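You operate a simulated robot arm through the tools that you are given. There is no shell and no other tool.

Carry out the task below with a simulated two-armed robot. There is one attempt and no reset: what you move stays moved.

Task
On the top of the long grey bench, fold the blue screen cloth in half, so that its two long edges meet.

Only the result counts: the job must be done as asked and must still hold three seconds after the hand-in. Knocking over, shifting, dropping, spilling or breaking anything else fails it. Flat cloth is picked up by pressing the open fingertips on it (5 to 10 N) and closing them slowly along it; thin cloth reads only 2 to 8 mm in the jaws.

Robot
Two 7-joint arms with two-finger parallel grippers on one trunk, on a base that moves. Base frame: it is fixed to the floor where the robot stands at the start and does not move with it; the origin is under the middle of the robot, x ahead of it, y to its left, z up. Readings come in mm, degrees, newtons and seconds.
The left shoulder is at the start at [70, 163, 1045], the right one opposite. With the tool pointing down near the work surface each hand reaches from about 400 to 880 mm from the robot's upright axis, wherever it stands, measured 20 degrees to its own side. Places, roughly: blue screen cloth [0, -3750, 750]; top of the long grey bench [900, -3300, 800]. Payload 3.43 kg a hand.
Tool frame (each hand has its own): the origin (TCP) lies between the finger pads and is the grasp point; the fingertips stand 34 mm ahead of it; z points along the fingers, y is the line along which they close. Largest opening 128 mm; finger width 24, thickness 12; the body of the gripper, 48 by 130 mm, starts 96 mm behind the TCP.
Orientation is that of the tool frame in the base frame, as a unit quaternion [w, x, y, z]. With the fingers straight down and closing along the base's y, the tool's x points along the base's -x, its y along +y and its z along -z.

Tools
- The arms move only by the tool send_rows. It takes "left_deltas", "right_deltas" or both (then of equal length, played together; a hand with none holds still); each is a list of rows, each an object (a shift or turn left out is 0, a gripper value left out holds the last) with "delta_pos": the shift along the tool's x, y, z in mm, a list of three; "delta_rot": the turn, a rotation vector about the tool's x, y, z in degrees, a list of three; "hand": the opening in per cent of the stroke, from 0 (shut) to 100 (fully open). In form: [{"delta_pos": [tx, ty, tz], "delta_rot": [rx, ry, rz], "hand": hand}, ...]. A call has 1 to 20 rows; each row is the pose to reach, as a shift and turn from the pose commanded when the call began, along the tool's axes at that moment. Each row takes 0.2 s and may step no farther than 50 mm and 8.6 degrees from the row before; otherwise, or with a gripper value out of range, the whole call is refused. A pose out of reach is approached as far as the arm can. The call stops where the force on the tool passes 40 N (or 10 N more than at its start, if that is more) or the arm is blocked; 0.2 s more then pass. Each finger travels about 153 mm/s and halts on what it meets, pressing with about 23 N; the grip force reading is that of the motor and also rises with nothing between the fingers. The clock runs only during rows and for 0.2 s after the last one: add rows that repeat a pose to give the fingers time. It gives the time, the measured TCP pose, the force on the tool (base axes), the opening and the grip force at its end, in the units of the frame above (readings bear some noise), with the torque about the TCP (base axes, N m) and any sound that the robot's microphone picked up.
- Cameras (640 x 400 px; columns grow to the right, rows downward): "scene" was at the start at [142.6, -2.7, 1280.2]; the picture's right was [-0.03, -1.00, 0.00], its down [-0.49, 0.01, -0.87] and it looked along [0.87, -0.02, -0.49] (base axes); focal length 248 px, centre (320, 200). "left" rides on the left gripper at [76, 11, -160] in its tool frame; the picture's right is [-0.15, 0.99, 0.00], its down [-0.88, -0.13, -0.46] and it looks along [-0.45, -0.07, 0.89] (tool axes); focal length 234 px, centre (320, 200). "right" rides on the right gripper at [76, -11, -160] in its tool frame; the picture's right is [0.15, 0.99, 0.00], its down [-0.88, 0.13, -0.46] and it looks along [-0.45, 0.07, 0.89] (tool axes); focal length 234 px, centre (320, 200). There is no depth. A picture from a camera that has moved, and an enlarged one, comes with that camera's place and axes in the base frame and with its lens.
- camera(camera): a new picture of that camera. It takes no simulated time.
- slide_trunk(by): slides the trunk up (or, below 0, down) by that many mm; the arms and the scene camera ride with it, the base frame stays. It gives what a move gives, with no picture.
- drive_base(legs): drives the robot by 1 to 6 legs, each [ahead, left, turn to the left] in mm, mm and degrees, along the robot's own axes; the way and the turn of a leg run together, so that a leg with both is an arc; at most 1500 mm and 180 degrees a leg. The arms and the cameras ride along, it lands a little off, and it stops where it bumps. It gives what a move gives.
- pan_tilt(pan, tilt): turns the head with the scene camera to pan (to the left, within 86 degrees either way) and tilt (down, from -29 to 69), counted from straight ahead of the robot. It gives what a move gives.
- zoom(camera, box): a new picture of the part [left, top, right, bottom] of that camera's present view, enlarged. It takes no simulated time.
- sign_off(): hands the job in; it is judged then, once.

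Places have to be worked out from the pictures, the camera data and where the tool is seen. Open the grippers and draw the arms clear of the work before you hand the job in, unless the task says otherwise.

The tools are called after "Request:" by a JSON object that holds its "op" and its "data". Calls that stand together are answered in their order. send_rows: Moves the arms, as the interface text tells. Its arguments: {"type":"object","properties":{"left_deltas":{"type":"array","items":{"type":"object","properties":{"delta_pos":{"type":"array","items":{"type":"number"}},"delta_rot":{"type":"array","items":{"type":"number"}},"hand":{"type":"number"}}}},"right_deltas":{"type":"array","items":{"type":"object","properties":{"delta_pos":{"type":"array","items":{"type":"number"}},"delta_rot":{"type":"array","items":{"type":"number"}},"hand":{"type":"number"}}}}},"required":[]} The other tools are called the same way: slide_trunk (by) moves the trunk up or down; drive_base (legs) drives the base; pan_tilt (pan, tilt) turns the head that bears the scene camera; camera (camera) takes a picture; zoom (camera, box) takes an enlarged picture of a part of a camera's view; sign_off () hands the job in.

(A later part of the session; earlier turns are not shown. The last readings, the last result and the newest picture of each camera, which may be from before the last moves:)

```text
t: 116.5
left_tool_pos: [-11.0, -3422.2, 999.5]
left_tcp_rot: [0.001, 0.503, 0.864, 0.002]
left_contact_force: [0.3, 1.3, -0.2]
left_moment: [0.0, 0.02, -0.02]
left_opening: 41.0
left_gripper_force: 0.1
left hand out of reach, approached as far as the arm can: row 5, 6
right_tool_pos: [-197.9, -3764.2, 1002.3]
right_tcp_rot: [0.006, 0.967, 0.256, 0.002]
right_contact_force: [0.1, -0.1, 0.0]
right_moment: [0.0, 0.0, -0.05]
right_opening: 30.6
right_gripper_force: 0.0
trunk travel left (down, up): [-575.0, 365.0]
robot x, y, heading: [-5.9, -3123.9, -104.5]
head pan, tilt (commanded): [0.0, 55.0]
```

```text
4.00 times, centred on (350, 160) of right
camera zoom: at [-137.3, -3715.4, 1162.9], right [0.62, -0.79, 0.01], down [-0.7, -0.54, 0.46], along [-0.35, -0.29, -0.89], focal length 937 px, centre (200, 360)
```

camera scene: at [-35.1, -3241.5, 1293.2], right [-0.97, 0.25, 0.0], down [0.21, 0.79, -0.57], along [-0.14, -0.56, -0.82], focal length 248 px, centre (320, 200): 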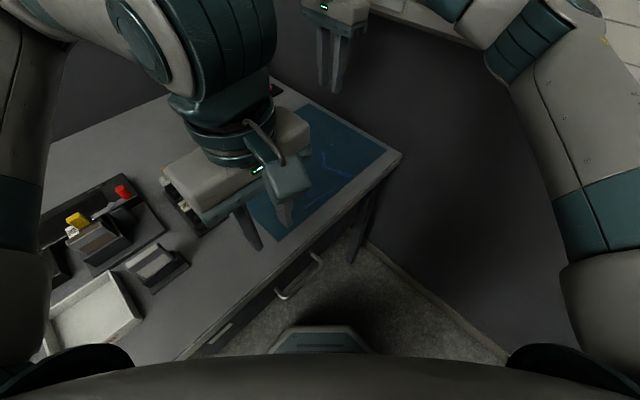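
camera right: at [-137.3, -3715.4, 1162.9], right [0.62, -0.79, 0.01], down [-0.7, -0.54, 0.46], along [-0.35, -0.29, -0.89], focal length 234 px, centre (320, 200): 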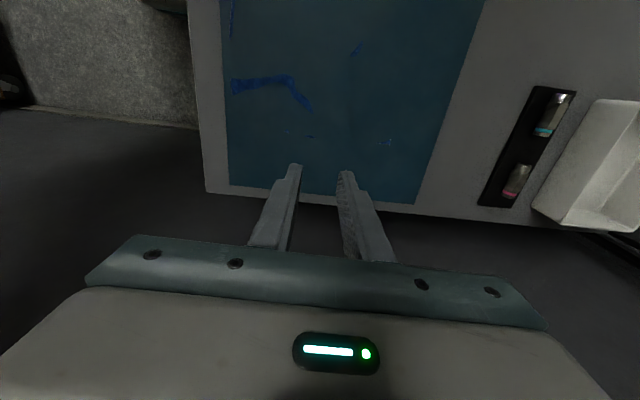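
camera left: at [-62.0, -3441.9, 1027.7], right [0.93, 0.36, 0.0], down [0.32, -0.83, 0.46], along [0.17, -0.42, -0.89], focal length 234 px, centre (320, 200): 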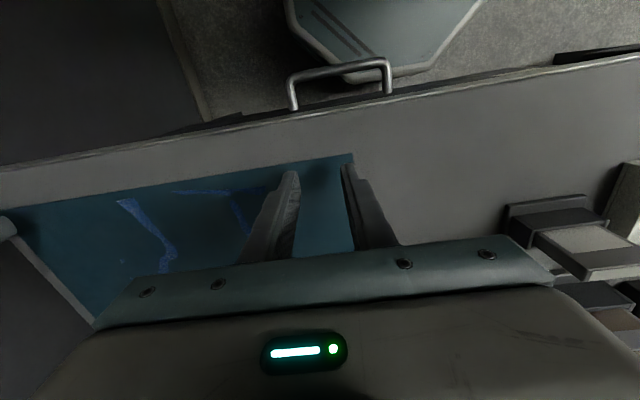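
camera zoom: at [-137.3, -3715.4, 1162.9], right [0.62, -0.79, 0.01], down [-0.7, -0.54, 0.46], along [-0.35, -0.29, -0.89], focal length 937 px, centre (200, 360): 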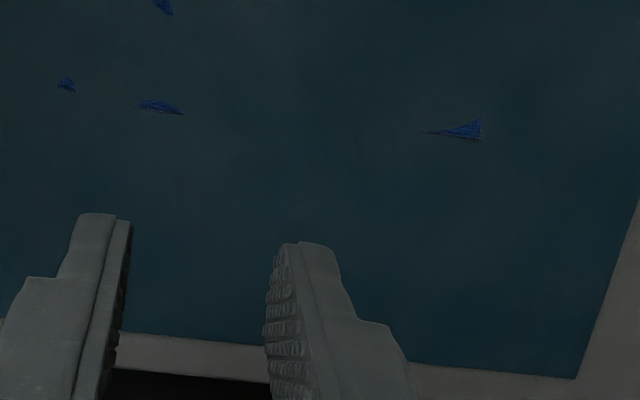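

The weave is a separate, smaller blue cloth lying almost flush with the teal mat: I estimate its right edge at l≈−103, left edge at l≈+103, front edge at d≈−148 and back edge at d≈+94 (mm from the mat's centre), i.e. about 207 × 243, so its long edges run front to back. I raise the left hand out of the head camera's view to measure it better.

Request:
{"op": "send_rows", "data": {"left_deltas": [{"delta_pos": [0, 0, -45]}, {"delta_pos": [0, 0, -90]}, {"delta_pos": [0, 0, -135]}, {"delta_pos": [-10, 20, -180]}, {"delta_pos": [-20, 40, -220]}, {"delta_pos": [-30, 60, -250]}]}}

Request:
{"op": "camera", "data": {"camera": "scene"}}

Request:
{"op": "zoom", "data": {"camera": "scene", "box": [240, 110, 400, 210]}}

```text
refused: row 4 steps farther than a row can; nothing moved
```

```text
taken
camera scene: at [-35.1, -3241.5, 1293.2], right [-0.97, 0.25, 0.0], down [0.21, 0.79, -0.57], along [-0.14, -0.56, -0.82], focal length 248 px, centre (320, 200)
```

scene: 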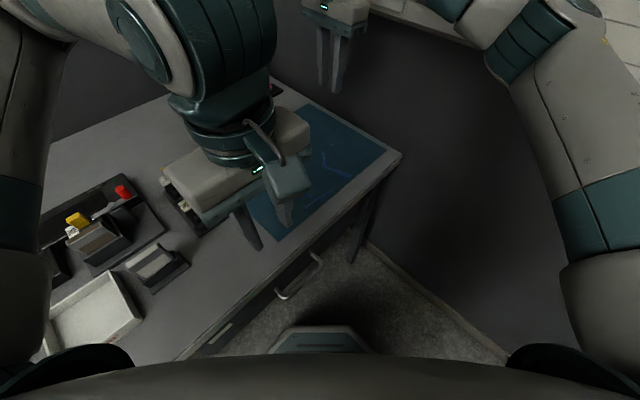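

```text
4.00 times, centred on (320, 160) of scene
camera zoom: at [-35.1, -3241.5, 1293.2], right [-0.97, 0.25, 0.0], down [0.21, 0.79, -0.57], along [-0.14, -0.56, -0.82], focal length 993 px, centre (320, 360)
```

zoom: 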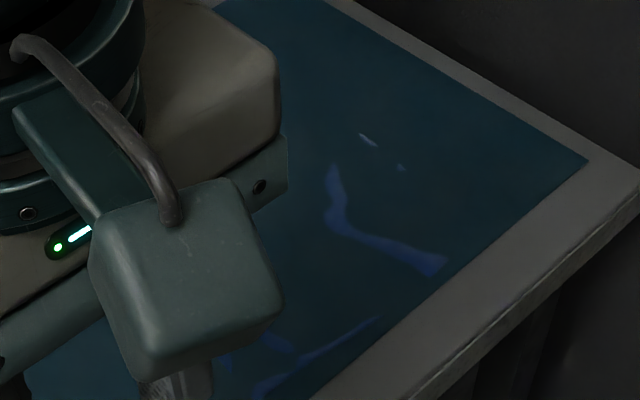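

A step was too long. I resend it, moving the left hand up and to the left, away from the cloth.

Request:
{"op": "send_rows", "data": {"left_deltas": [{"delta_pos": [0, 15, -30]}, {"delta_pos": [-10, 35, -60]}, {"delta_pos": [-25, 60, -85]}, {"delta_pos": [-45, 90, -100]}, {"delta_pos": [-70, 115, -110]}, {"delta_pos": [-100, 140, -110]}]}}

Request:
{"op": "camera", "data": {"camera": "scene"}}

Request:
{"op": "zoom", "data": {"camera": "scene", "box": [220, 100, 412, 220]}}

```text
t: 117.9
left_tool_pos: [163.7, -3440.7, 1106.7]
left_tcp_rot: [0.0, 0.503, 0.864, 0.001]
left_contact_force: [0.6, 0.1, 0.5]
left_moment: [0.01, 0.04, -0.01]
left_opening: 40.8
left_gripper_force: 0.0
right_tool_pos: [-194.0, -3764.7, 1002.4]
right_tcp_rot: [0.005, 0.967, 0.256, 0.001]
right_contact_force: [-0.6, -0.8, 0.0]
right_moment: [-0.01, 0.06, -0.01]
right_opening: 30.8
right_gripper_force: 0.0
trunk travel left (down, up): [-575.0, 365.0]
robot x, y, heading: [-7.4, -3124.2, -104.4]
head pan, tilt (commanded): [0.0, 55.0]
```

```text
taken
camera scene: at [-33.4, -3242.5, 1293.3], right [-0.97, 0.25, 0.0], down [0.2, 0.79, -0.57], along [-0.15, -0.56, -0.82], focal length 248 px, centre (320, 200)
```

scene: 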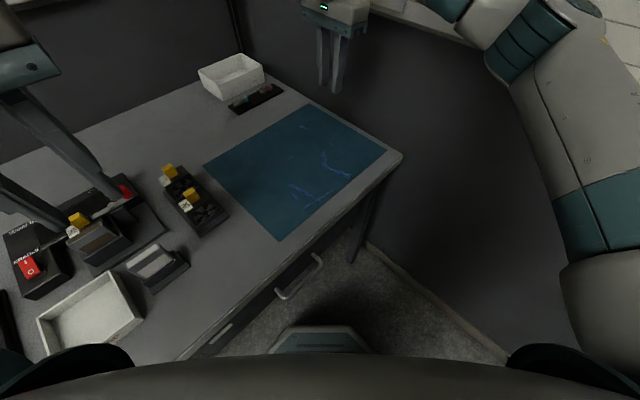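

```text
3.33 times, centred on (316, 160) of scene
camera zoom: at [-33.4, -3242.5, 1293.3], right [-0.97, 0.25, 0.0], down [0.2, 0.79, -0.57], along [-0.15, -0.56, -0.82], focal length 828 px, centre (333, 333)
```

zoom: 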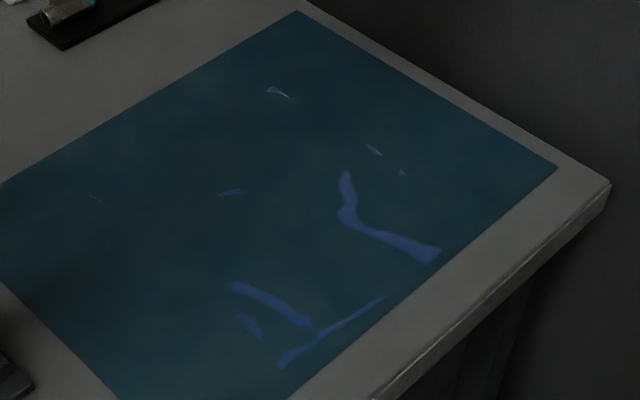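

Now the view is clear. I zoom strongly on the patches that seem to show edges and corners.

Request:
{"op": "zoom", "data": {"camera": "scene", "box": [284, 112, 332, 142]}}

Request:
{"op": "zoom", "data": {"camera": "scene", "box": [228, 144, 276, 174]}}

Request:
{"op": "zoom", "data": {"camera": "scene", "box": [280, 180, 344, 220]}}

Request:
{"op": "zoom", "data": {"camera": "scene", "box": [310, 135, 374, 185]}}

```text
13.33 times, centred on (308, 127) of scene
camera zoom: at [-33.4, -3242.5, 1293.3], right [-0.97, 0.25, 0.0], down [0.2, 0.79, -0.57], along [-0.15, -0.56, -0.82], focal length 3311 px, centre (480, 1173)
```

zoom: 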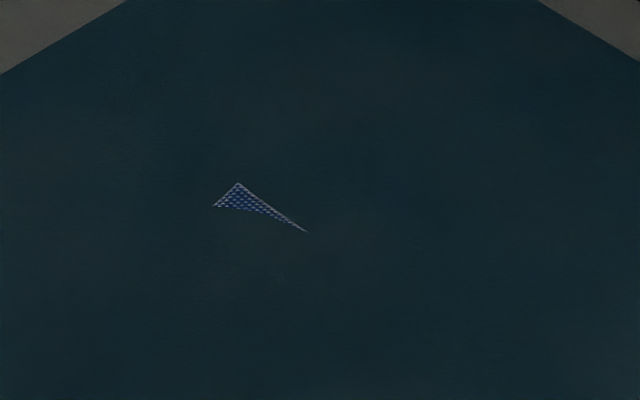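

```text
13.33 times, centred on (252, 159) of scene
camera zoom: at [-33.4, -3242.5, 1293.3], right [-0.97, 0.25, 0.0], down [0.2, 0.79, -0.57], along [-0.15, -0.56, -0.82], focal length 3311 px, centre (1227, 747)
```

zoom: 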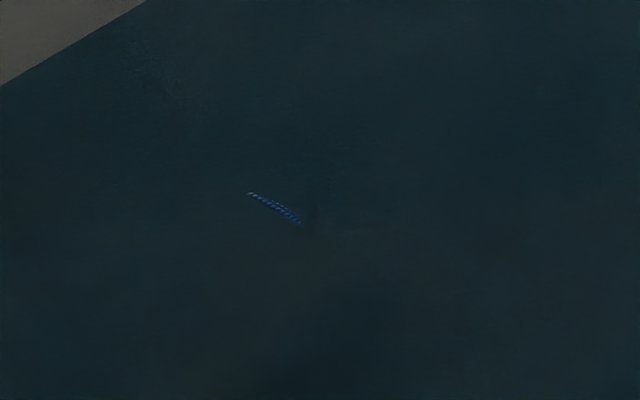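

```text
10.00 times, centred on (312, 200) of scene
camera zoom: at [-33.4, -3242.5, 1293.3], right [-0.97, 0.25, 0.0], down [0.2, 0.79, -0.57], along [-0.15, -0.56, -0.82], focal length 2484 px, centre (400, 200)
```

zoom: 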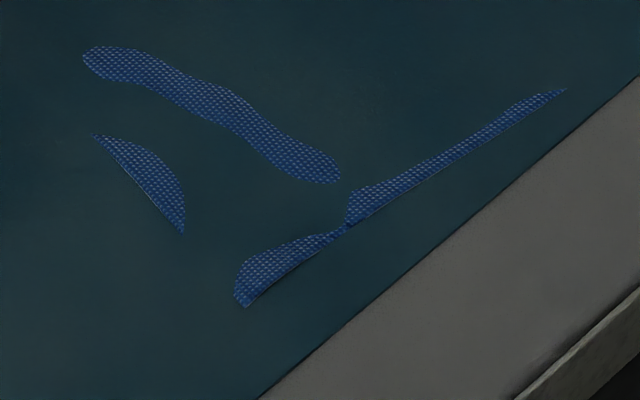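

```text
8.00 times, centred on (342, 160) of scene
camera zoom: at [-33.4, -3242.5, 1293.3], right [-0.97, 0.25, 0.0], down [0.2, 0.79, -0.57], along [-0.15, -0.56, -0.82], focal length 1987 px, centre (144, 520)
```

zoom: 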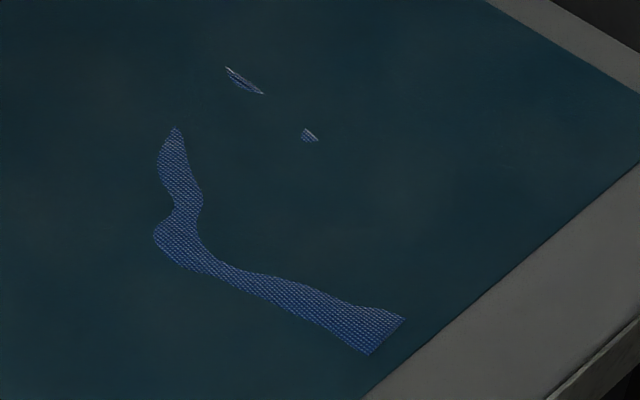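

The patches line up to a cloth with corners near NL (103, −142), FL (102, 95), FR (−99, 91), NR (−103, −147) in my bench frame: about 204 × 238 mm. So the long edges are the left and right ones (front to back); I'll fold the right edge over onto the left, left hand at its back end, right hand at its front end. I bring both hands over the right edge.

Request:
{"op": "send_rows", "data": {"left_deltas": [{"delta_pos": [-15, -38, 9], "delta_rot": [0, 0, 7.5], "hand": 23}, {"delta_pos": [-30, -76, 18], "delta_rot": [0, 0, 15], "hand": 23}, {"delta_pos": [-45, -114, 27], "delta_rot": [0, 0, 22.5], "hand": 23}, {"delta_pos": [-61, -152, 36], "delta_rot": [0, 0, 30], "hand": 23}, {"delta_pos": [-76, -190, 45], "delta_rot": [0, 0, 37.5], "hand": 23}, {"delta_pos": [-91, -228, 54], "delta_rot": [0, 0, 45], "hand": 23}, {"delta_pos": [-106, -266, 63], "delta_rot": [0, 0, 52.5], "hand": 23}, {"delta_pos": [-121, -304, 72], "delta_rot": [0, 0, 60], "hand": 23}, {"delta_pos": [-136, -342, 81], "delta_rot": [0, 0, 67.5], "hand": 23}, {"delta_pos": [-152, -380, 90], "delta_rot": [0, 0, 75], "hand": 23}, {"delta_pos": [-167, -418, 99], "delta_rot": [0, 0, 82.5], "hand": 23}, {"delta_pos": [-182, -456, 107], "delta_rot": [0, 0, 89.8], "hand": 23}], "right_deltas": [{"delta_pos": [1, -8, 0], "delta_rot": [0.82, 0, 0]}, {"delta_pos": [3, -16, 0], "delta_rot": [0.82, 0, 0]}, {"delta_pos": [4, -24, 0], "delta_rot": [0.82, 0, 0]}, {"delta_pos": [5, -32, 10], "delta_rot": [0.82, 0, 0]}, {"delta_pos": [6, -40, 20], "delta_rot": [0.82, 0, 0]}, {"delta_pos": [8, -48, 30], "delta_rot": [0.82, 0, 0]}, {"delta_pos": [9, -56, 40], "delta_rot": [0.82, 0, 0]}, {"delta_pos": [11, -64, 50], "delta_rot": [0.82, 0, 0]}, {"delta_pos": [12, -72, 60], "delta_rot": [0.82, 0, 0]}, {"delta_pos": [13, -80, 70], "delta_rot": [0.82, 0, 0]}, {"delta_pos": [14, -86, 80], "delta_rot": [0.82, 0, 0]}, {"delta_pos": [15.6, -92, 90], "delta_rot": [0.82, 0, 0]}]}}

Request:
{"op": "camera", "data": {"camera": "scene"}}

Request:
{"op": "camera", "data": {"camera": "left"}}

Request:
{"op": "camera", "data": {"camera": "right"}}

```text
t: 120.5
left_tool_pos: [-147.7, -3825.3, 997.2]
left_tcp_rot: [0.0, 0.966, 0.257, 0.001]
left_contact_force: [0.0, -0.4, -0.1]
left_moment: [-0.01, -0.06, -0.02]
left_opening: 29.3
left_gripper_force: 0.1
right_tool_pos: [-230.8, -3677.4, 911.1]
right_tcp_rot: [-0.001, 0.967, 0.255, 0.001]
right_contact_force: [-0.8, 0.2, 0.0]
right_moment: [0.04, -0.04, 0.03]
right_opening: 30.7
right_gripper_force: 0.1
trunk travel left (down, up): [-575.0, 365.0]
robot x, y, heading: [-5.8, -3125.2, -104.4]
head pan, tilt (commanded): [0.0, 55.0]
```

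```text
taken
camera scene: at [-37.9, -3243.1, 1293.0], right [-0.97, 0.25, 0.0], down [0.21, 0.79, -0.57], along [-0.14, -0.55, -0.82], focal length 248 px, centre (320, 200)
```

scene: 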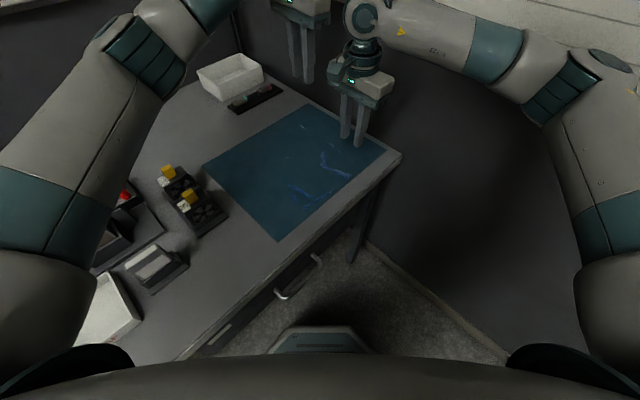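

```text
taken
camera left: at [-77.6, -3797.1, 1156.6], right [0.36, -0.93, 0.0], down [-0.83, -0.33, 0.45], along [-0.42, -0.16, -0.89], focal length 234 px, centre (320, 200)
```

left: 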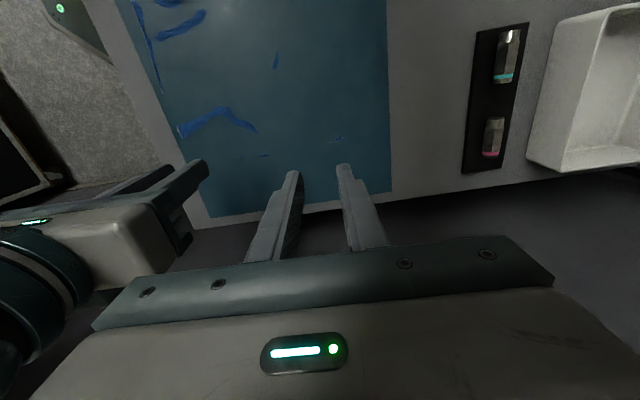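

```text
taken
camera right: at [-170.4, -3631.3, 1069.9], right [0.62, -0.79, 0.0], down [-0.7, -0.55, 0.45], along [-0.36, -0.28, -0.89], focal length 234 px, centre (320, 200)
```

right: 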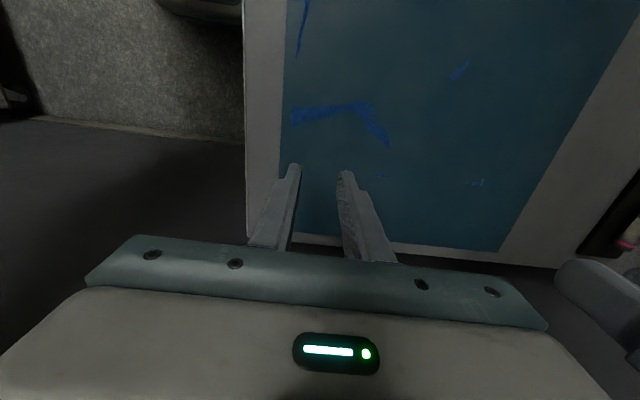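

Both hands are over the right edge. I zoom in the hand cameras to locate the cloth's right edge and corner relative to the jaws.

Request:
{"op": "zoom", "data": {"camera": "left", "box": [240, 110, 400, 210]}}

Request:
{"op": "zoom", "data": {"camera": "right", "box": [270, 70, 398, 150]}}

Request:
{"op": "zoom", "data": {"camera": "left", "box": [160, 80, 288, 160]}}

```text
4.00 times, centred on (320, 160) of left
camera zoom: at [-77.6, -3797.1, 1156.6], right [0.36, -0.93, 0.0], down [-0.83, -0.33, 0.45], along [-0.42, -0.16, -0.89], focal length 937 px, centre (320, 360)
```

zoom: 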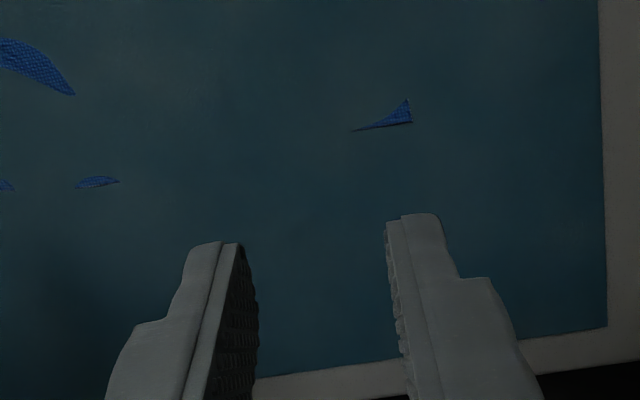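

```text
5.00 times, centred on (334, 110) of right
camera zoom: at [-170.4, -3631.3, 1069.9], right [0.62, -0.79, 0.0], down [-0.7, -0.55, 0.45], along [-0.36, -0.28, -0.89], focal length 1171 px, centre (250, 650)
```

zoom: 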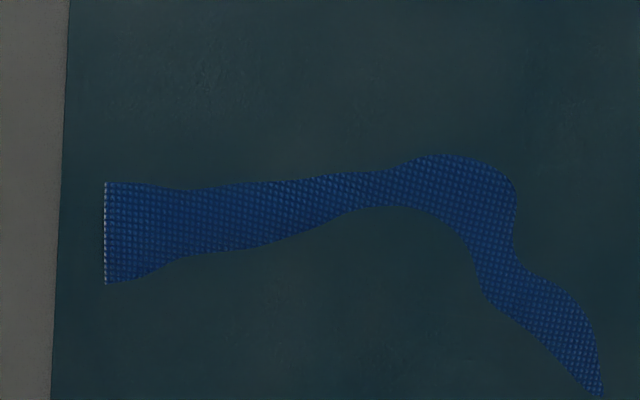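

```text
5.00 times, centred on (224, 120) of left
camera zoom: at [-77.6, -3797.1, 1156.6], right [0.36, -0.93, 0.0], down [-0.83, -0.33, 0.45], along [-0.42, -0.16, -0.89], focal length 1171 px, centre (800, 600)
```

zoom: 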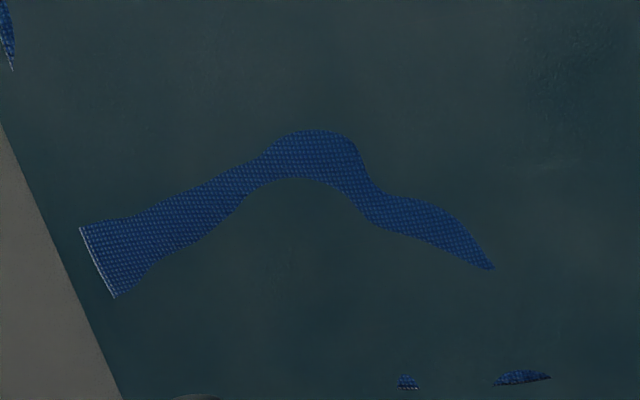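

From the left picture the back-right corner is 9 mm right and 32 mm behind the left TCP, edge about 11 mm to the right; from the right picture the front edge is about 36 mm in front of the right TCP. I check the right edge in the right camera.

Request:
{"op": "zoom", "data": {"camera": "right", "box": [340, 130, 500, 230]}}

Request:
{"op": "zoom", "data": {"camera": "scene", "box": [310, 110, 406, 170]}}

```text
4.00 times, centred on (420, 180) of right
camera zoom: at [-170.4, -3631.3, 1069.9], right [0.62, -0.79, 0.0], down [-0.7, -0.55, 0.45], along [-0.36, -0.28, -0.89], focal length 937 px, centre (-80, 280)
```

zoom: 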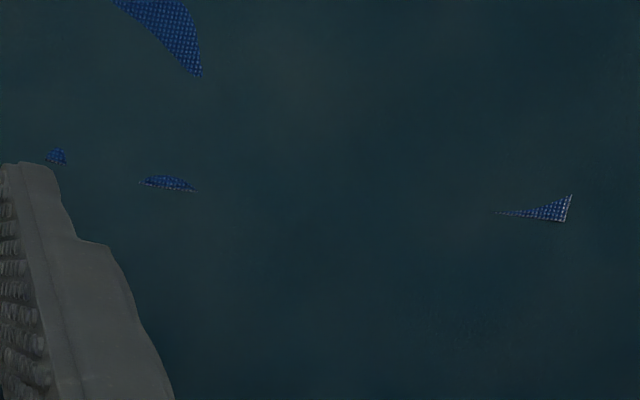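

```text
6.67 times, centred on (358, 140) of scene
camera zoom: at [-37.9, -3243.1, 1293.0], right [-0.97, 0.25, 0.0], down [0.21, 0.79, -0.57], along [-0.14, -0.55, -0.82], focal length 1656 px, centre (67, 600)
```

zoom: 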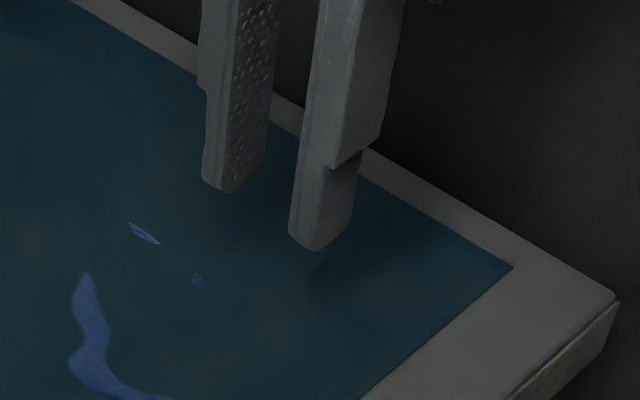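

In the right tool's frame the right edge lies about 13 mm to the right and the front edge 36 mm in front, so the right-hand fingertips will sit fully on the corner. I shift the left 2 mm inward and lower both to about 6 mm above the surface.

Request:
{"op": "send_rows", "data": {"left_deltas": [{"delta_pos": [2, 0, 40], "hand": 23}, {"delta_pos": [2, 0, 80], "hand": 23}, {"delta_pos": [2, 0, 120], "hand": 23}, {"delta_pos": [2, 0, 145], "hand": 23}, {"delta_pos": [2, 0, 157], "hand": 23}, {"delta_pos": [2, 0, 157], "hand": 23}], "right_deltas": [{"delta_pos": [1, 0, 20], "hand": 23}, {"delta_pos": [1, 0, 40], "hand": 23}, {"delta_pos": [1, 0, 55], "hand": 23}, {"delta_pos": [1, 0, 65], "hand": 23}, {"delta_pos": [1, 0, 71], "hand": 23}, {"delta_pos": [1, 0, 71], "hand": 23}]}}

Request:
{"op": "zoom", "data": {"camera": "left", "box": [240, 100, 400, 200]}}

Request:
{"op": "zoom", "data": {"camera": "right", "box": [240, 100, 400, 200]}}

```text
t: 121.9
left_tool_pos: [-143.9, -3825.4, 843.3]
left_tcp_rot: [0.001, 0.966, 0.258, 0.001]
left_contact_force: [1.1, -0.6, 0.6]
left_moment: [-0.04, -0.01, 0.0]
left_opening: 29.7
left_gripper_force: 0.2
right_tool_pos: [-229.6, -3677.1, 839.7]
right_tcp_rot: [-0.001, 0.967, 0.256, 0.0]
right_contact_force: [-0.6, -0.1, -0.4]
right_moment: [0.0, 0.02, 0.0]
right_opening: 29.5
right_gripper_force: 0.0
trunk travel left (down, up): [-575.0, 365.0]
robot x, y, heading: [-5.3, -3122.4, -104.8]
head pan, tilt (commanded): [0.0, 55.0]
```

```text
4.00 times, centred on (320, 150) of left
camera zoom: at [-73.1, -3797.2, 1001.2], right [0.37, -0.93, 0.0], down [-0.83, -0.33, 0.45], along [-0.42, -0.17, -0.89], focal length 937 px, centre (320, 400)
```

zoom: 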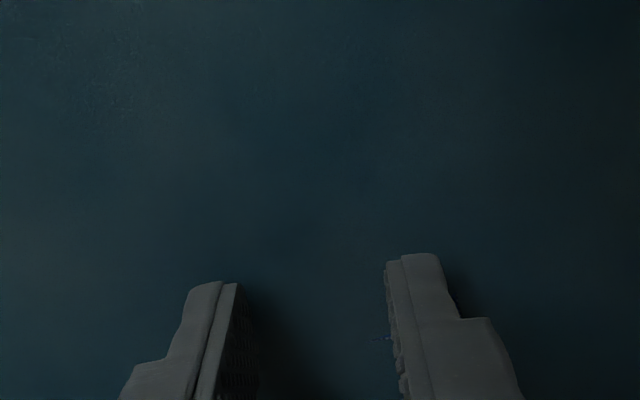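

```text
4.00 times, centred on (320, 150) of right
camera zoom: at [-168.6, -3630.7, 999.7], right [0.62, -0.79, 0.0], down [-0.7, -0.55, 0.45], along [-0.36, -0.28, -0.89], focal length 937 px, centre (320, 400)
```

zoom: 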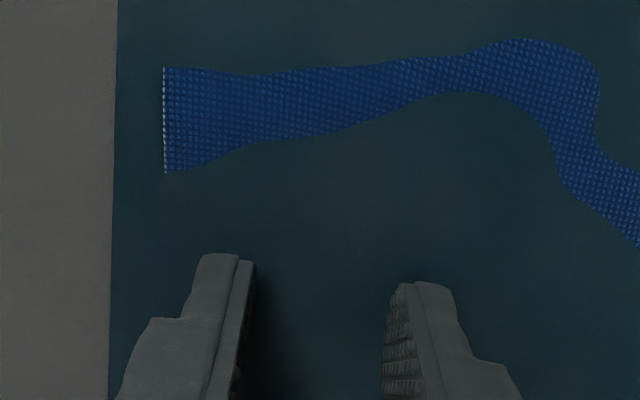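

Both pairs of fingertips are over cloth near the ends of the right edge. I lower further in small steps, watching both forces.

Request:
{"op": "send_rows", "data": {"left_deltas": [{"delta_pos": [0, 0, 3]}, {"delta_pos": [0, 0, 6]}, {"delta_pos": [0, 0, 7]}, {"delta_pos": [0, 0, 7]}], "right_deltas": [{"delta_pos": [0, 0, 2]}, {"delta_pos": [0, 0, 3.5]}, {"delta_pos": [0, 0, 4]}, {"delta_pos": [0, 0, 4]}]}}

Request:
{"op": "send_rows", "data": {"left_deltas": [{"delta_pos": [0, 0, 0.5]}, {"delta_pos": [0, 0, 0.5]}], "right_deltas": [{"delta_pos": [0, 0, 0.5]}, {"delta_pos": [0, 0, 0.5]}]}}

Request:
{"op": "send_rows", "data": {"left_deltas": [{"delta_pos": [0, 0, 0.5]}, {"delta_pos": [0, 0, 0.5]}], "right_deltas": [{"delta_pos": [0, 0, 0.5]}, {"delta_pos": [0, 0, 0.5]}]}}

```text
t: 122.9
left_tool_pos: [-144.1, -3826.1, 835.4]
left_tcp_rot: [0.0, 0.966, 0.259, 0.0]
left_contact_force: [0.7, 0.3, 1.3]
left_moment: [-0.03, -0.01, 0.0]
left_opening: 29.8
left_gripper_force: 0.1
right_tool_pos: [-228.4, -3676.7, 834.9]
right_tcp_rot: [-0.002, 0.966, 0.257, 0.001]
right_contact_force: [0.0, -0.6, 2.7]
right_moment: [-0.01, 0.02, -0.01]
right_opening: 29.4
right_gripper_force: 0.0
trunk travel left (down, up): [-575.0, 365.0]
robot x, y, heading: [-6.2, -3122.7, -104.4]
head pan, tilt (commanded): [0.0, 55.0]
```

```text
t: 123.5
left_tool_pos: [-144.3, -3824.7, 834.9]
left_tcp_rot: [-0.001, 0.966, 0.258, 0.002]
left_contact_force: [-1.0, -1.7, 3.9]
left_moment: [-0.04, 0.02, 0.02]
left_opening: 29.5
left_gripper_force: 0.1
right_tool_pos: [-228.2, -3677.8, 834.6]
right_tcp_rot: [-0.002, 0.966, 0.257, 0.0]
right_contact_force: [0.3, -2.1, 3.9]
right_moment: [-0.03, 0.0, -0.01]
right_opening: 29.3
right_gripper_force: 0.1
trunk travel left (down, up): [-575.0, 365.0]
robot x, y, heading: [-4.4, -3123.3, -104.5]
head pan, tilt (commanded): [0.0, 55.0]
```

```text
t: 124.1
left_tool_pos: [-144.3, -3823.5, 835.3]
left_tcp_rot: [0.0, 0.966, 0.258, -0.001]
left_contact_force: [0.9, -0.9, 7.3]
left_moment: [-0.09, 0.02, 0.0]
left_opening: 29.5
left_gripper_force: 0.0
right_tool_pos: [-228.1, -3675.6, 835.5]
right_tcp_rot: [-0.001, 0.967, 0.256, 0.001]
right_contact_force: [0.4, -1.6, 8.7]
right_moment: [-0.07, 0.07, 0.04]
right_opening: 29.5
right_gripper_force: 0.0
trunk travel left (down, up): [-575.0, 365.0]
robot x, y, heading: [-7.1, -3122.1, -104.5]
head pan, tilt (commanded): [0.0, 55.0]
```

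Now the contact is soft (about 7 N per mm) and balanced: this is the real cloth, left 7.3 N and right 8.7 N. I close both jaws slowly halfway.

Request:
{"op": "send_rows", "data": {"left_deltas": [{"delta_pos": [0, 0, 0], "hand": 22.2}, {"delta_pos": [0, 0, 0], "hand": 21.4}, {"delta_pos": [0, 0, 0], "hand": 20.6}, {"delta_pos": [0, 0, 0], "hand": 19.8}, {"delta_pos": [0, 0, 0], "hand": 19}, {"delta_pos": [0, 0, 0], "hand": 18.2}, {"delta_pos": [0, 0, 0], "hand": 17.4}, {"delta_pos": [0, 0, 0], "hand": 16.6}, {"delta_pos": [0, 0, 0], "hand": 15.8}, {"delta_pos": [0, 0, 0], "hand": 15}], "right_deltas": [{"delta_pos": [0, 0, 0], "hand": 22.2}, {"delta_pos": [0, 0, 0], "hand": 21.4}, {"delta_pos": [0, 0, 0], "hand": 20.6}, {"delta_pos": [0, 0, 0], "hand": 19.8}, {"delta_pos": [0, 0, 0], "hand": 19}, {"delta_pos": [0, 0, 0], "hand": 18.2}, {"delta_pos": [0, 0, 0], "hand": 17.4}, {"delta_pos": [0, 0, 0], "hand": 16.6}, {"delta_pos": [0, 0, 0], "hand": 15.8}, {"delta_pos": [0, 0, 0], "hand": 15}]}}

Request:
{"op": "zoom", "data": {"camera": "left", "box": [240, 100, 400, 200]}}

Request:
{"op": "zoom", "data": {"camera": "right", "box": [240, 100, 400, 200]}}

```text
t: 126.3
left_tool_pos: [-144.3, -3823.4, 835.3]
left_tcp_rot: [0.001, 0.966, 0.258, 0.0]
left_contact_force: [0.6, -0.2, 5.2]
left_moment: [0.0, 0.0, 0.02]
left_opening: 19.7
left_gripper_force: 0.1
right_tool_pos: [-227.8, -3676.1, 835.1]
right_tcp_rot: [-0.002, 0.967, 0.257, 0.0]
right_contact_force: [0.4, 0.3, 10.8]
right_moment: [-0.06, 0.05, -0.04]
right_opening: 18.1
right_gripper_force: 0.1
trunk travel left (down, up): [-575.0, 365.0]
robot x, y, heading: [-6.5, -3123.1, -104.3]
head pan, tilt (commanded): [0.0, 55.0]
```

```text
4.00 times, centred on (320, 150) of left
camera zoom: at [-73.2, -3795.0, 994.0], right [0.37, -0.93, 0.0], down [-0.83, -0.33, 0.46], along [-0.42, -0.17, -0.89], focal length 937 px, centre (320, 400)
```

zoom: 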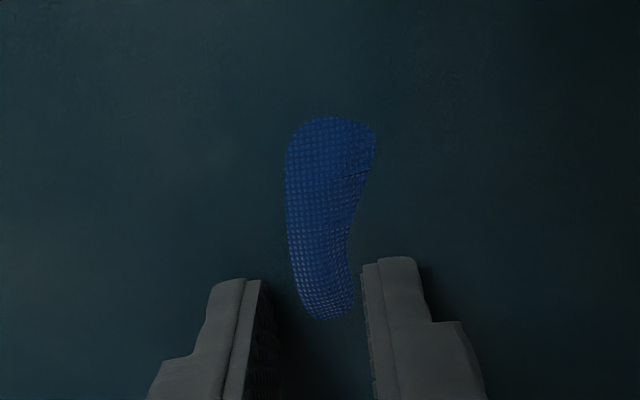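

```text
4.00 times, centred on (320, 150) of right
camera zoom: at [-167.9, -3629.3, 995.3], right [0.62, -0.79, 0.0], down [-0.7, -0.55, 0.45], along [-0.36, -0.28, -0.89], focal length 937 px, centre (320, 400)
```

zoom: 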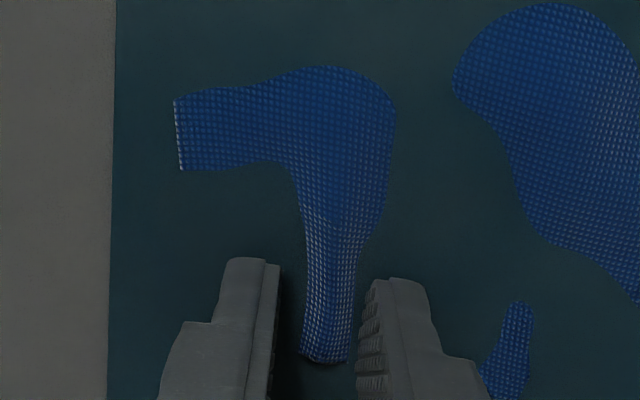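

The blue weave is bunching up between both pairs of fingers. I keep closing slowly to grip it.

Request:
{"op": "send_rows", "data": {"left_deltas": [{"delta_pos": [0, 0, 0], "hand": 14}, {"delta_pos": [0, 0, 0], "hand": 13}, {"delta_pos": [0, 0, 0], "hand": 12}, {"delta_pos": [0, 0, 0], "hand": 11}, {"delta_pos": [0, 0, 0], "hand": 10}, {"delta_pos": [0, 0, 0], "hand": 9}, {"delta_pos": [0, 0, 0], "hand": 8}, {"delta_pos": [0, 0, 0], "hand": 7}, {"delta_pos": [0, 0, 0], "hand": 6}, {"delta_pos": [0, 0, 0], "hand": 5}, {"delta_pos": [0, 0, 0], "hand": 4}, {"delta_pos": [0, 0, 0], "hand": 3}, {"delta_pos": [0, 0, 0], "hand": 2}, {"delta_pos": [0, 0, 0], "hand": 1}, {"delta_pos": [0, 0, 0], "hand": 0}, {"delta_pos": [0, 0, 0], "hand": 0}, {"delta_pos": [0, 0, 0], "hand": 0}], "right_deltas": [{"delta_pos": [0, 0, 0], "hand": 14}, {"delta_pos": [0, 0, 0], "hand": 13}, {"delta_pos": [0, 0, 0], "hand": 12}, {"delta_pos": [0, 0, 0], "hand": 11}, {"delta_pos": [0, 0, 0], "hand": 10}, {"delta_pos": [0, 0, 0], "hand": 9}, {"delta_pos": [0, 0, 0], "hand": 8}, {"delta_pos": [0, 0, 0], "hand": 7}, {"delta_pos": [0, 0, 0], "hand": 6}, {"delta_pos": [0, 0, 0], "hand": 5}, {"delta_pos": [0, 0, 0], "hand": 4}, {"delta_pos": [0, 0, 0], "hand": 3}, {"delta_pos": [0, 0, 0], "hand": 2}, {"delta_pos": [0, 0, 0], "hand": 1}, {"delta_pos": [0, 0, 0], "hand": 0}, {"delta_pos": [0, 0, 0], "hand": 0}, {"delta_pos": [0, 0, 0], "hand": 0}]}}

Request:
{"op": "zoom", "data": {"camera": "left", "box": [240, 100, 400, 200]}}

Request:
{"op": "zoom", "data": {"camera": "right", "box": [240, 100, 400, 200]}}

Request:
{"op": "zoom", "data": {"camera": "scene", "box": [200, 95, 424, 235]}}

```text
t: 129.9
left_tool_pos: [-144.9, -3823.4, 834.2]
left_tcp_rot: [0.0, 0.966, 0.258, 0.0]
left_contact_force: [-12.8, 20.1, 8.2]
left_moment: [0.73, 0.42, -0.04]
left_opening: 1.9
left_gripper_force: 22.1
right_tool_pos: [-227.2, -3675.7, 836.2]
right_tcp_rot: [0.0, 0.967, 0.257, 0.001]
right_contact_force: [11.7, -20.6, 5.2]
right_moment: [-0.72, -0.4, 0.07]
right_opening: 1.9
right_gripper_force: 23.3
trunk travel left (down, up): [-575.0, 365.0]
robot x, y, heading: [-7.7, -3121.7, -104.5]
head pan, tilt (commanded): [0.0, 55.0]
```

```text
4.00 times, centred on (320, 150) of left
camera zoom: at [-74.0, -3794.7, 993.9], right [0.36, -0.93, 0.0], down [-0.83, -0.32, 0.46], along [-0.42, -0.17, -0.89], focal length 937 px, centre (320, 400)
```

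zoom: 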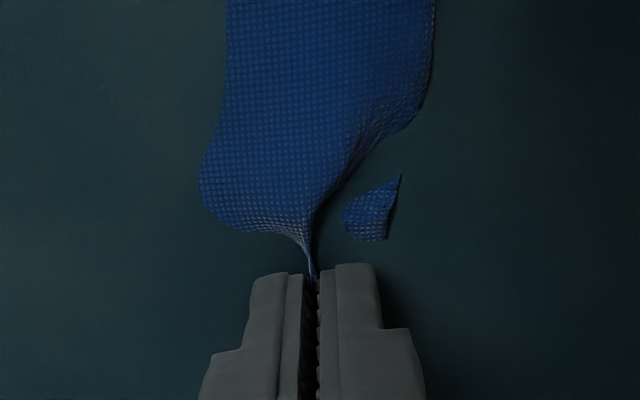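

```text
4.00 times, centred on (320, 150) of right
camera zoom: at [-167.8, -3629.5, 995.4], right [0.62, -0.79, 0.0], down [-0.7, -0.55, 0.45], along [-0.36, -0.28, -0.89], focal length 937 px, centre (320, 400)
```

zoom: 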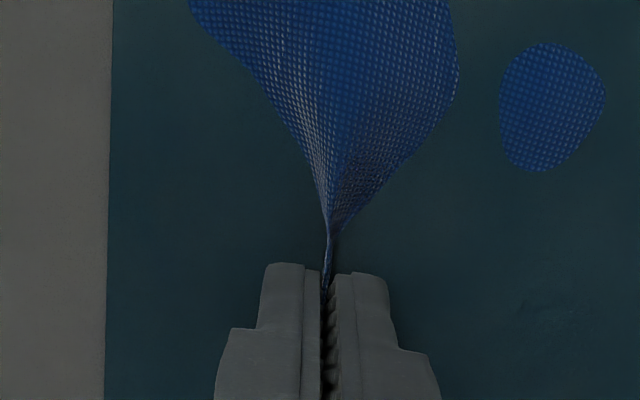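

```text
2.86 times, centred on (312, 165) of scene
camera zoom: at [-35.7, -3241.1, 1293.3], right [-0.97, 0.25, 0.0], down [0.21, 0.79, -0.57], along [-0.14, -0.56, -0.82], focal length 710 px, centre (343, 300)
```

zoom: 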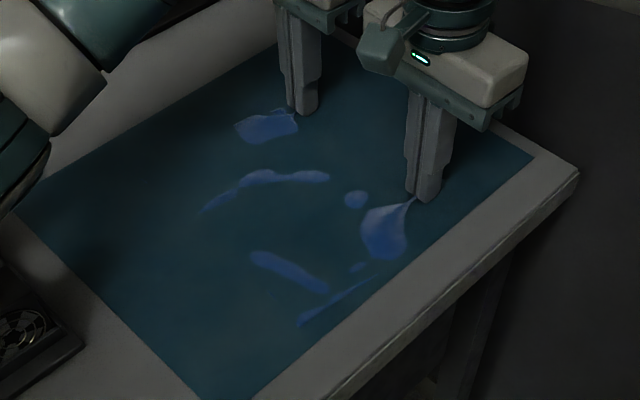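

Both hands grip the cloth (1.9 mm in the jaws), but each pleat has swallowed nearly 30 mm, so the edge is taut between the hands (23 N). I prefer smaller pleats nearer the corners, so I reopen slowly to spread the cloth again, then lift a little.

Request:
{"op": "send_rows", "data": {"left_deltas": [{"delta_pos": [0, -3, 0], "hand": 0}, {"delta_pos": [0, -6, 0], "hand": 2}, {"delta_pos": [0, -6, 0], "hand": 4}, {"delta_pos": [0, -5, 0], "hand": 6}, {"delta_pos": [0, -4, 0], "hand": 8}, {"delta_pos": [0, -3, 0], "hand": 11}, {"delta_pos": [0, -2, 0], "hand": 14}, {"delta_pos": [0, -1, 0], "hand": 17}, {"delta_pos": [0, 0, 0], "hand": 20}, {"delta_pos": [0, 0, 0], "hand": 23}, {"delta_pos": [0, 0, -3], "hand": 24}, {"delta_pos": [0, 0, -12], "hand": 24}], "right_deltas": [{"delta_pos": [0, 3, 0], "hand": 0}, {"delta_pos": [0, 6, 0], "hand": 2}, {"delta_pos": [0, 6, 0], "hand": 4}, {"delta_pos": [0, 5, 0], "hand": 6}, {"delta_pos": [0, 4, 0], "hand": 8}, {"delta_pos": [0, 3, 0], "hand": 11}, {"delta_pos": [0, 2, 0], "hand": 14}, {"delta_pos": [0, 1, 0], "hand": 17}, {"delta_pos": [0, 0, 0], "hand": 20}, {"delta_pos": [0, 0, 0], "hand": 23}, {"delta_pos": [0, 0, -3], "hand": 24}, {"delta_pos": [0, 0, -12], "hand": 24}]}}

Request:
{"op": "zoom", "data": {"camera": "left", "box": [240, 100, 400, 200]}}

Request:
{"op": "zoom", "data": {"camera": "right", "box": [240, 100, 400, 200]}}

Request:
{"op": "zoom", "data": {"camera": "scene", "box": [200, 95, 424, 235]}}

```text
t: 132.5
left_tool_pos: [-143.9, -3823.6, 846.2]
left_tcp_rot: [0.0, 0.966, 0.258, 0.001]
left_contact_force: [-0.3, 1.3, -0.4]
left_moment: [0.04, 0.01, 0.02]
left_opening: 30.5
left_gripper_force: 0.1
right_tool_pos: [-230.0, -3676.2, 846.3]
right_tcp_rot: [-0.001, 0.967, 0.257, 0.0]
right_contact_force: [-0.4, 0.6, -0.1]
right_moment: [-0.01, 0.0, -0.02]
right_opening: 30.4
right_gripper_force: 0.1
trunk travel left (down, up): [-575.0, 365.0]
robot x, y, heading: [-3.2, -3123.9, -104.4]
head pan, tilt (commanded): [0.0, 55.0]
```

```text
4.00 times, centred on (320, 150) of left
camera zoom: at [-72.7, -3795.3, 1005.4], right [0.37, -0.93, 0.0], down [-0.83, -0.33, 0.45], along [-0.42, -0.17, -0.89], focal length 937 px, centre (320, 400)
```

zoom: 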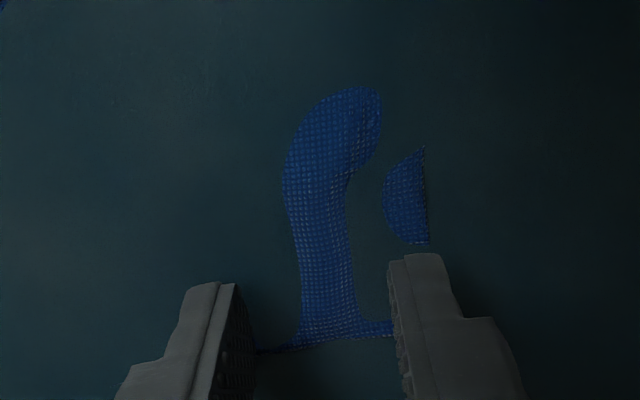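

```text
4.00 times, centred on (320, 150) of right
camera zoom: at [-168.1, -3629.5, 1006.5], right [0.62, -0.79, 0.0], down [-0.7, -0.55, 0.45], along [-0.36, -0.28, -0.89], focal length 937 px, centre (320, 400)
```

zoom: 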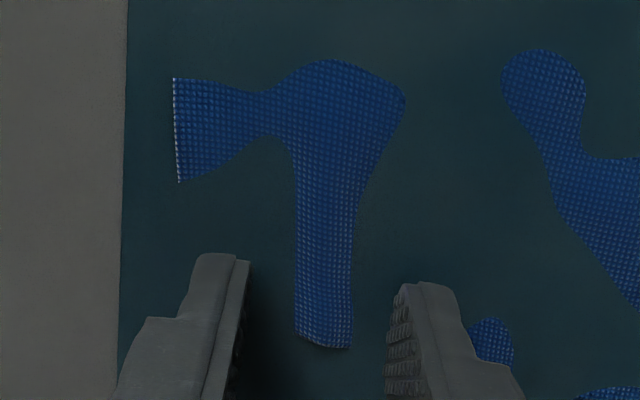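

```text
2.86 times, centred on (312, 165) of scene
camera zoom: at [-35.7, -3241.9, 1293.1], right [-0.97, 0.25, 0.0], down [0.21, 0.79, -0.57], along [-0.14, -0.56, -0.82], focal length 710 px, centre (343, 300)
```

zoom: 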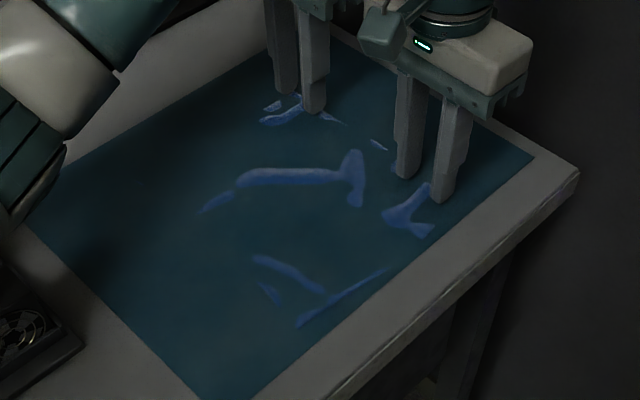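

The cloth spread flat again, with only slight ridges; its right edge runs 12–13 mm right of both TCPs. I set the jaws to 14 mm, shift the left 4 mm back and the right 11 mm forward (nearer the corners), and lower to press again.

Request:
{"op": "send_rows", "data": {"left_deltas": [{"delta_pos": [0.5, 2, 0], "hand": 17}, {"delta_pos": [1, 4, 0], "hand": 11}, {"delta_pos": [1, 4, 5], "hand": 11}, {"delta_pos": [1, 4, 9], "hand": 11}, {"delta_pos": [1, 4, 11], "hand": 11}, {"delta_pos": [1, 4, 11.5], "hand": 11}], "right_deltas": [{"delta_pos": [0.5, -5, 0], "hand": 17}, {"delta_pos": [1, -11, 0], "hand": 11}, {"delta_pos": [1, -11, 5], "hand": 11}, {"delta_pos": [1, -11, 9], "hand": 11}, {"delta_pos": [1, -11, 11], "hand": 11}, {"delta_pos": [1, -11, 11.3], "hand": 11}]}}

Request:
{"op": "zoom", "data": {"camera": "left", "box": [240, 100, 400, 200]}}

Request:
{"op": "zoom", "data": {"camera": "right", "box": [240, 100, 400, 200]}}

```text
t: 133.9
left_tool_pos: [-141.3, -3826.6, 835.2]
left_tcp_rot: [-0.001, 0.966, 0.258, 0.001]
left_contact_force: [-0.4, 0.5, 0.3]
left_moment: [0.01, -0.03, -0.01]
left_opening: 14.1
left_gripper_force: 0.1
right_tool_pos: [-232.9, -3666.5, 834.4]
right_tcp_rot: [-0.001, 0.966, 0.257, 0.001]
right_contact_force: [0.0, 1.4, 4.4]
right_moment: [0.01, 0.01, 0.04]
right_opening: 14.0
right_gripper_force: 0.1
trunk travel left (down, up): [-575.0, 365.0]
robot x, y, heading: [-9.5, -3124.2, -104.4]
head pan, tilt (commanded): [0.0, 55.0]
```

```text
4.00 times, centred on (320, 150) of left
camera zoom: at [-70.6, -3798.4, 994.2], right [0.37, -0.93, 0.0], down [-0.83, -0.33, 0.45], along [-0.42, -0.17, -0.89], focal length 937 px, centre (320, 400)
```

zoom: 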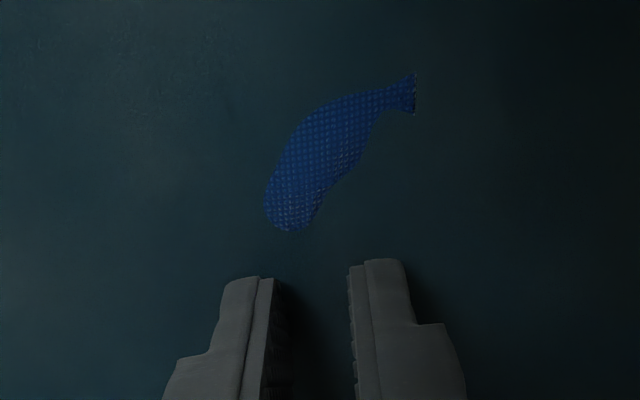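

```text
4.00 times, centred on (320, 150) of right
camera zoom: at [-173.1, -3620.3, 995.5], right [0.62, -0.79, 0.0], down [-0.7, -0.55, 0.45], along [-0.36, -0.28, -0.89], focal length 937 px, centre (320, 400)
```

zoom: 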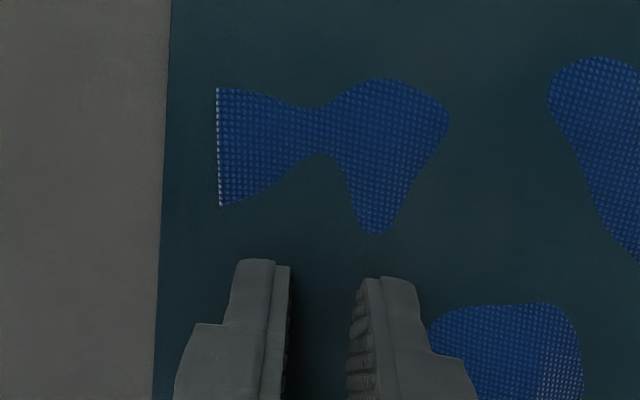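

Right 4.4 N, left nearly nothing. I lower left 1.0 mm and right 0.3 mm more.

Request:
{"op": "send_rows", "data": {"left_deltas": [{"delta_pos": [0, 0, 0.5]}, {"delta_pos": [0, 0, 1.0]}, {"delta_pos": [0, 0, 1.0]}], "right_deltas": [{"delta_pos": [0, 0, 0.2]}, {"delta_pos": [0, 0, 0.3]}, {"delta_pos": [0, 0, 0.3]}]}}

```text
t: 134.7
left_tool_pos: [-141.5, -3826.3, 834.8]
left_tcp_rot: [0.001, 0.966, 0.258, 0.0]
left_contact_force: [-0.4, -1.9, 7.5]
left_moment: [-0.07, -0.02, -0.01]
left_opening: 14.2
left_gripper_force: 0.0
right_tool_pos: [-232.6, -3666.1, 835.5]
right_tcp_rot: [-0.001, 0.967, 0.256, 0.0]
right_contact_force: [-1.5, -1.1, 2.4]
right_moment: [-0.02, -0.01, -0.03]
right_opening: 14.1
right_gripper_force: 0.1
trunk travel left (down, up): [-575.0, 365.0]
robot x, y, heading: [-6.4, -3122.2, -104.5]
head pan, tilt (commanded): [0.0, 55.0]
```

Left 7.5 N; the right fell to 2.4 N, so I lower it another 0.7 mm and close both very slowly.

Request:
{"op": "send_rows", "data": {"left_deltas": [{"delta_pos": [0, 0, 0], "hand": 11}, {"delta_pos": [0, 0, 0], "hand": 11}, {"delta_pos": [0, 0, 0], "hand": 10.5}, {"delta_pos": [0, 0, 0], "hand": 10}, {"delta_pos": [0, 0, 0], "hand": 9.5}, {"delta_pos": [0, 0, 0], "hand": 9}, {"delta_pos": [0, 0, 0], "hand": 8.5}, {"delta_pos": [0, 0, 0], "hand": 8}], "right_deltas": [{"delta_pos": [0, 0, 0.4], "hand": 11}, {"delta_pos": [0, 0, 0.7], "hand": 11}, {"delta_pos": [0, 0, 0.7], "hand": 10.5}, {"delta_pos": [0, 0, 0.7], "hand": 10}, {"delta_pos": [0, 0, 0.7], "hand": 9.5}, {"delta_pos": [0, 0, 0.7], "hand": 9}, {"delta_pos": [0, 0, 0.7], "hand": 8.5}, {"delta_pos": [0, 0, 0.7], "hand": 8}]}}

Request:
{"op": "zoom", "data": {"camera": "left", "box": [240, 100, 400, 200]}}

Request:
{"op": "zoom", "data": {"camera": "right", "box": [240, 100, 400, 200]}}

```text
t: 136.5
left_tool_pos: [-140.8, -3825.2, 835.5]
left_tcp_rot: [0.0, 0.966, 0.258, 0.001]
left_contact_force: [-0.8, 0.5, 8.2]
left_moment: [0.0, 0.02, 0.06]
left_opening: 10.4
left_gripper_force: 0.1
right_tool_pos: [-232.5, -3665.9, 835.2]
right_tcp_rot: [0.0, 0.967, 0.256, 0.0]
right_contact_force: [0.1, -0.2, 9.3]
right_moment: [-0.05, 0.05, 0.0]
right_opening: 10.0
right_gripper_force: 0.1
trunk travel left (down, up): [-575.0, 365.0]
robot x, y, heading: [-7.2, -3123.6, -104.4]
head pan, tilt (commanded): [0.0, 55.0]
```

```text
4.00 times, centred on (320, 150) of left
camera zoom: at [-70.4, -3796.9, 993.9], right [0.37, -0.93, 0.0], down [-0.83, -0.33, 0.46], along [-0.42, -0.17, -0.89], focal length 937 px, centre (320, 400)
```

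zoom: 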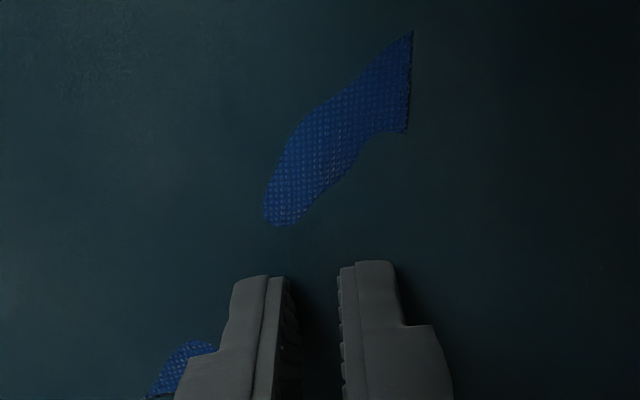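

```text
4.00 times, centred on (320, 150) of right
camera zoom: at [-172.5, -3619.3, 995.4], right [0.62, -0.79, 0.0], down [-0.7, -0.55, 0.45], along [-0.36, -0.28, -0.89], focal length 937 px, centre (320, 400)
```

zoom: 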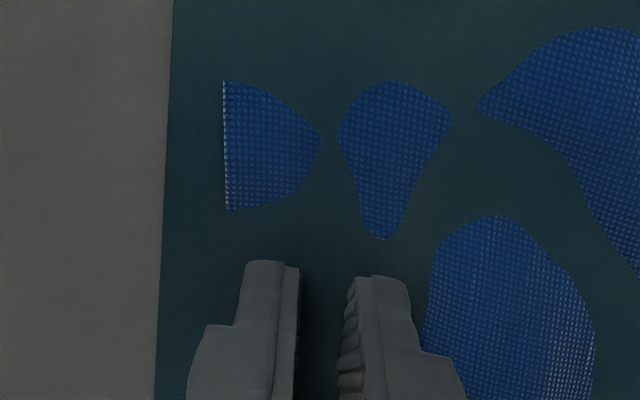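

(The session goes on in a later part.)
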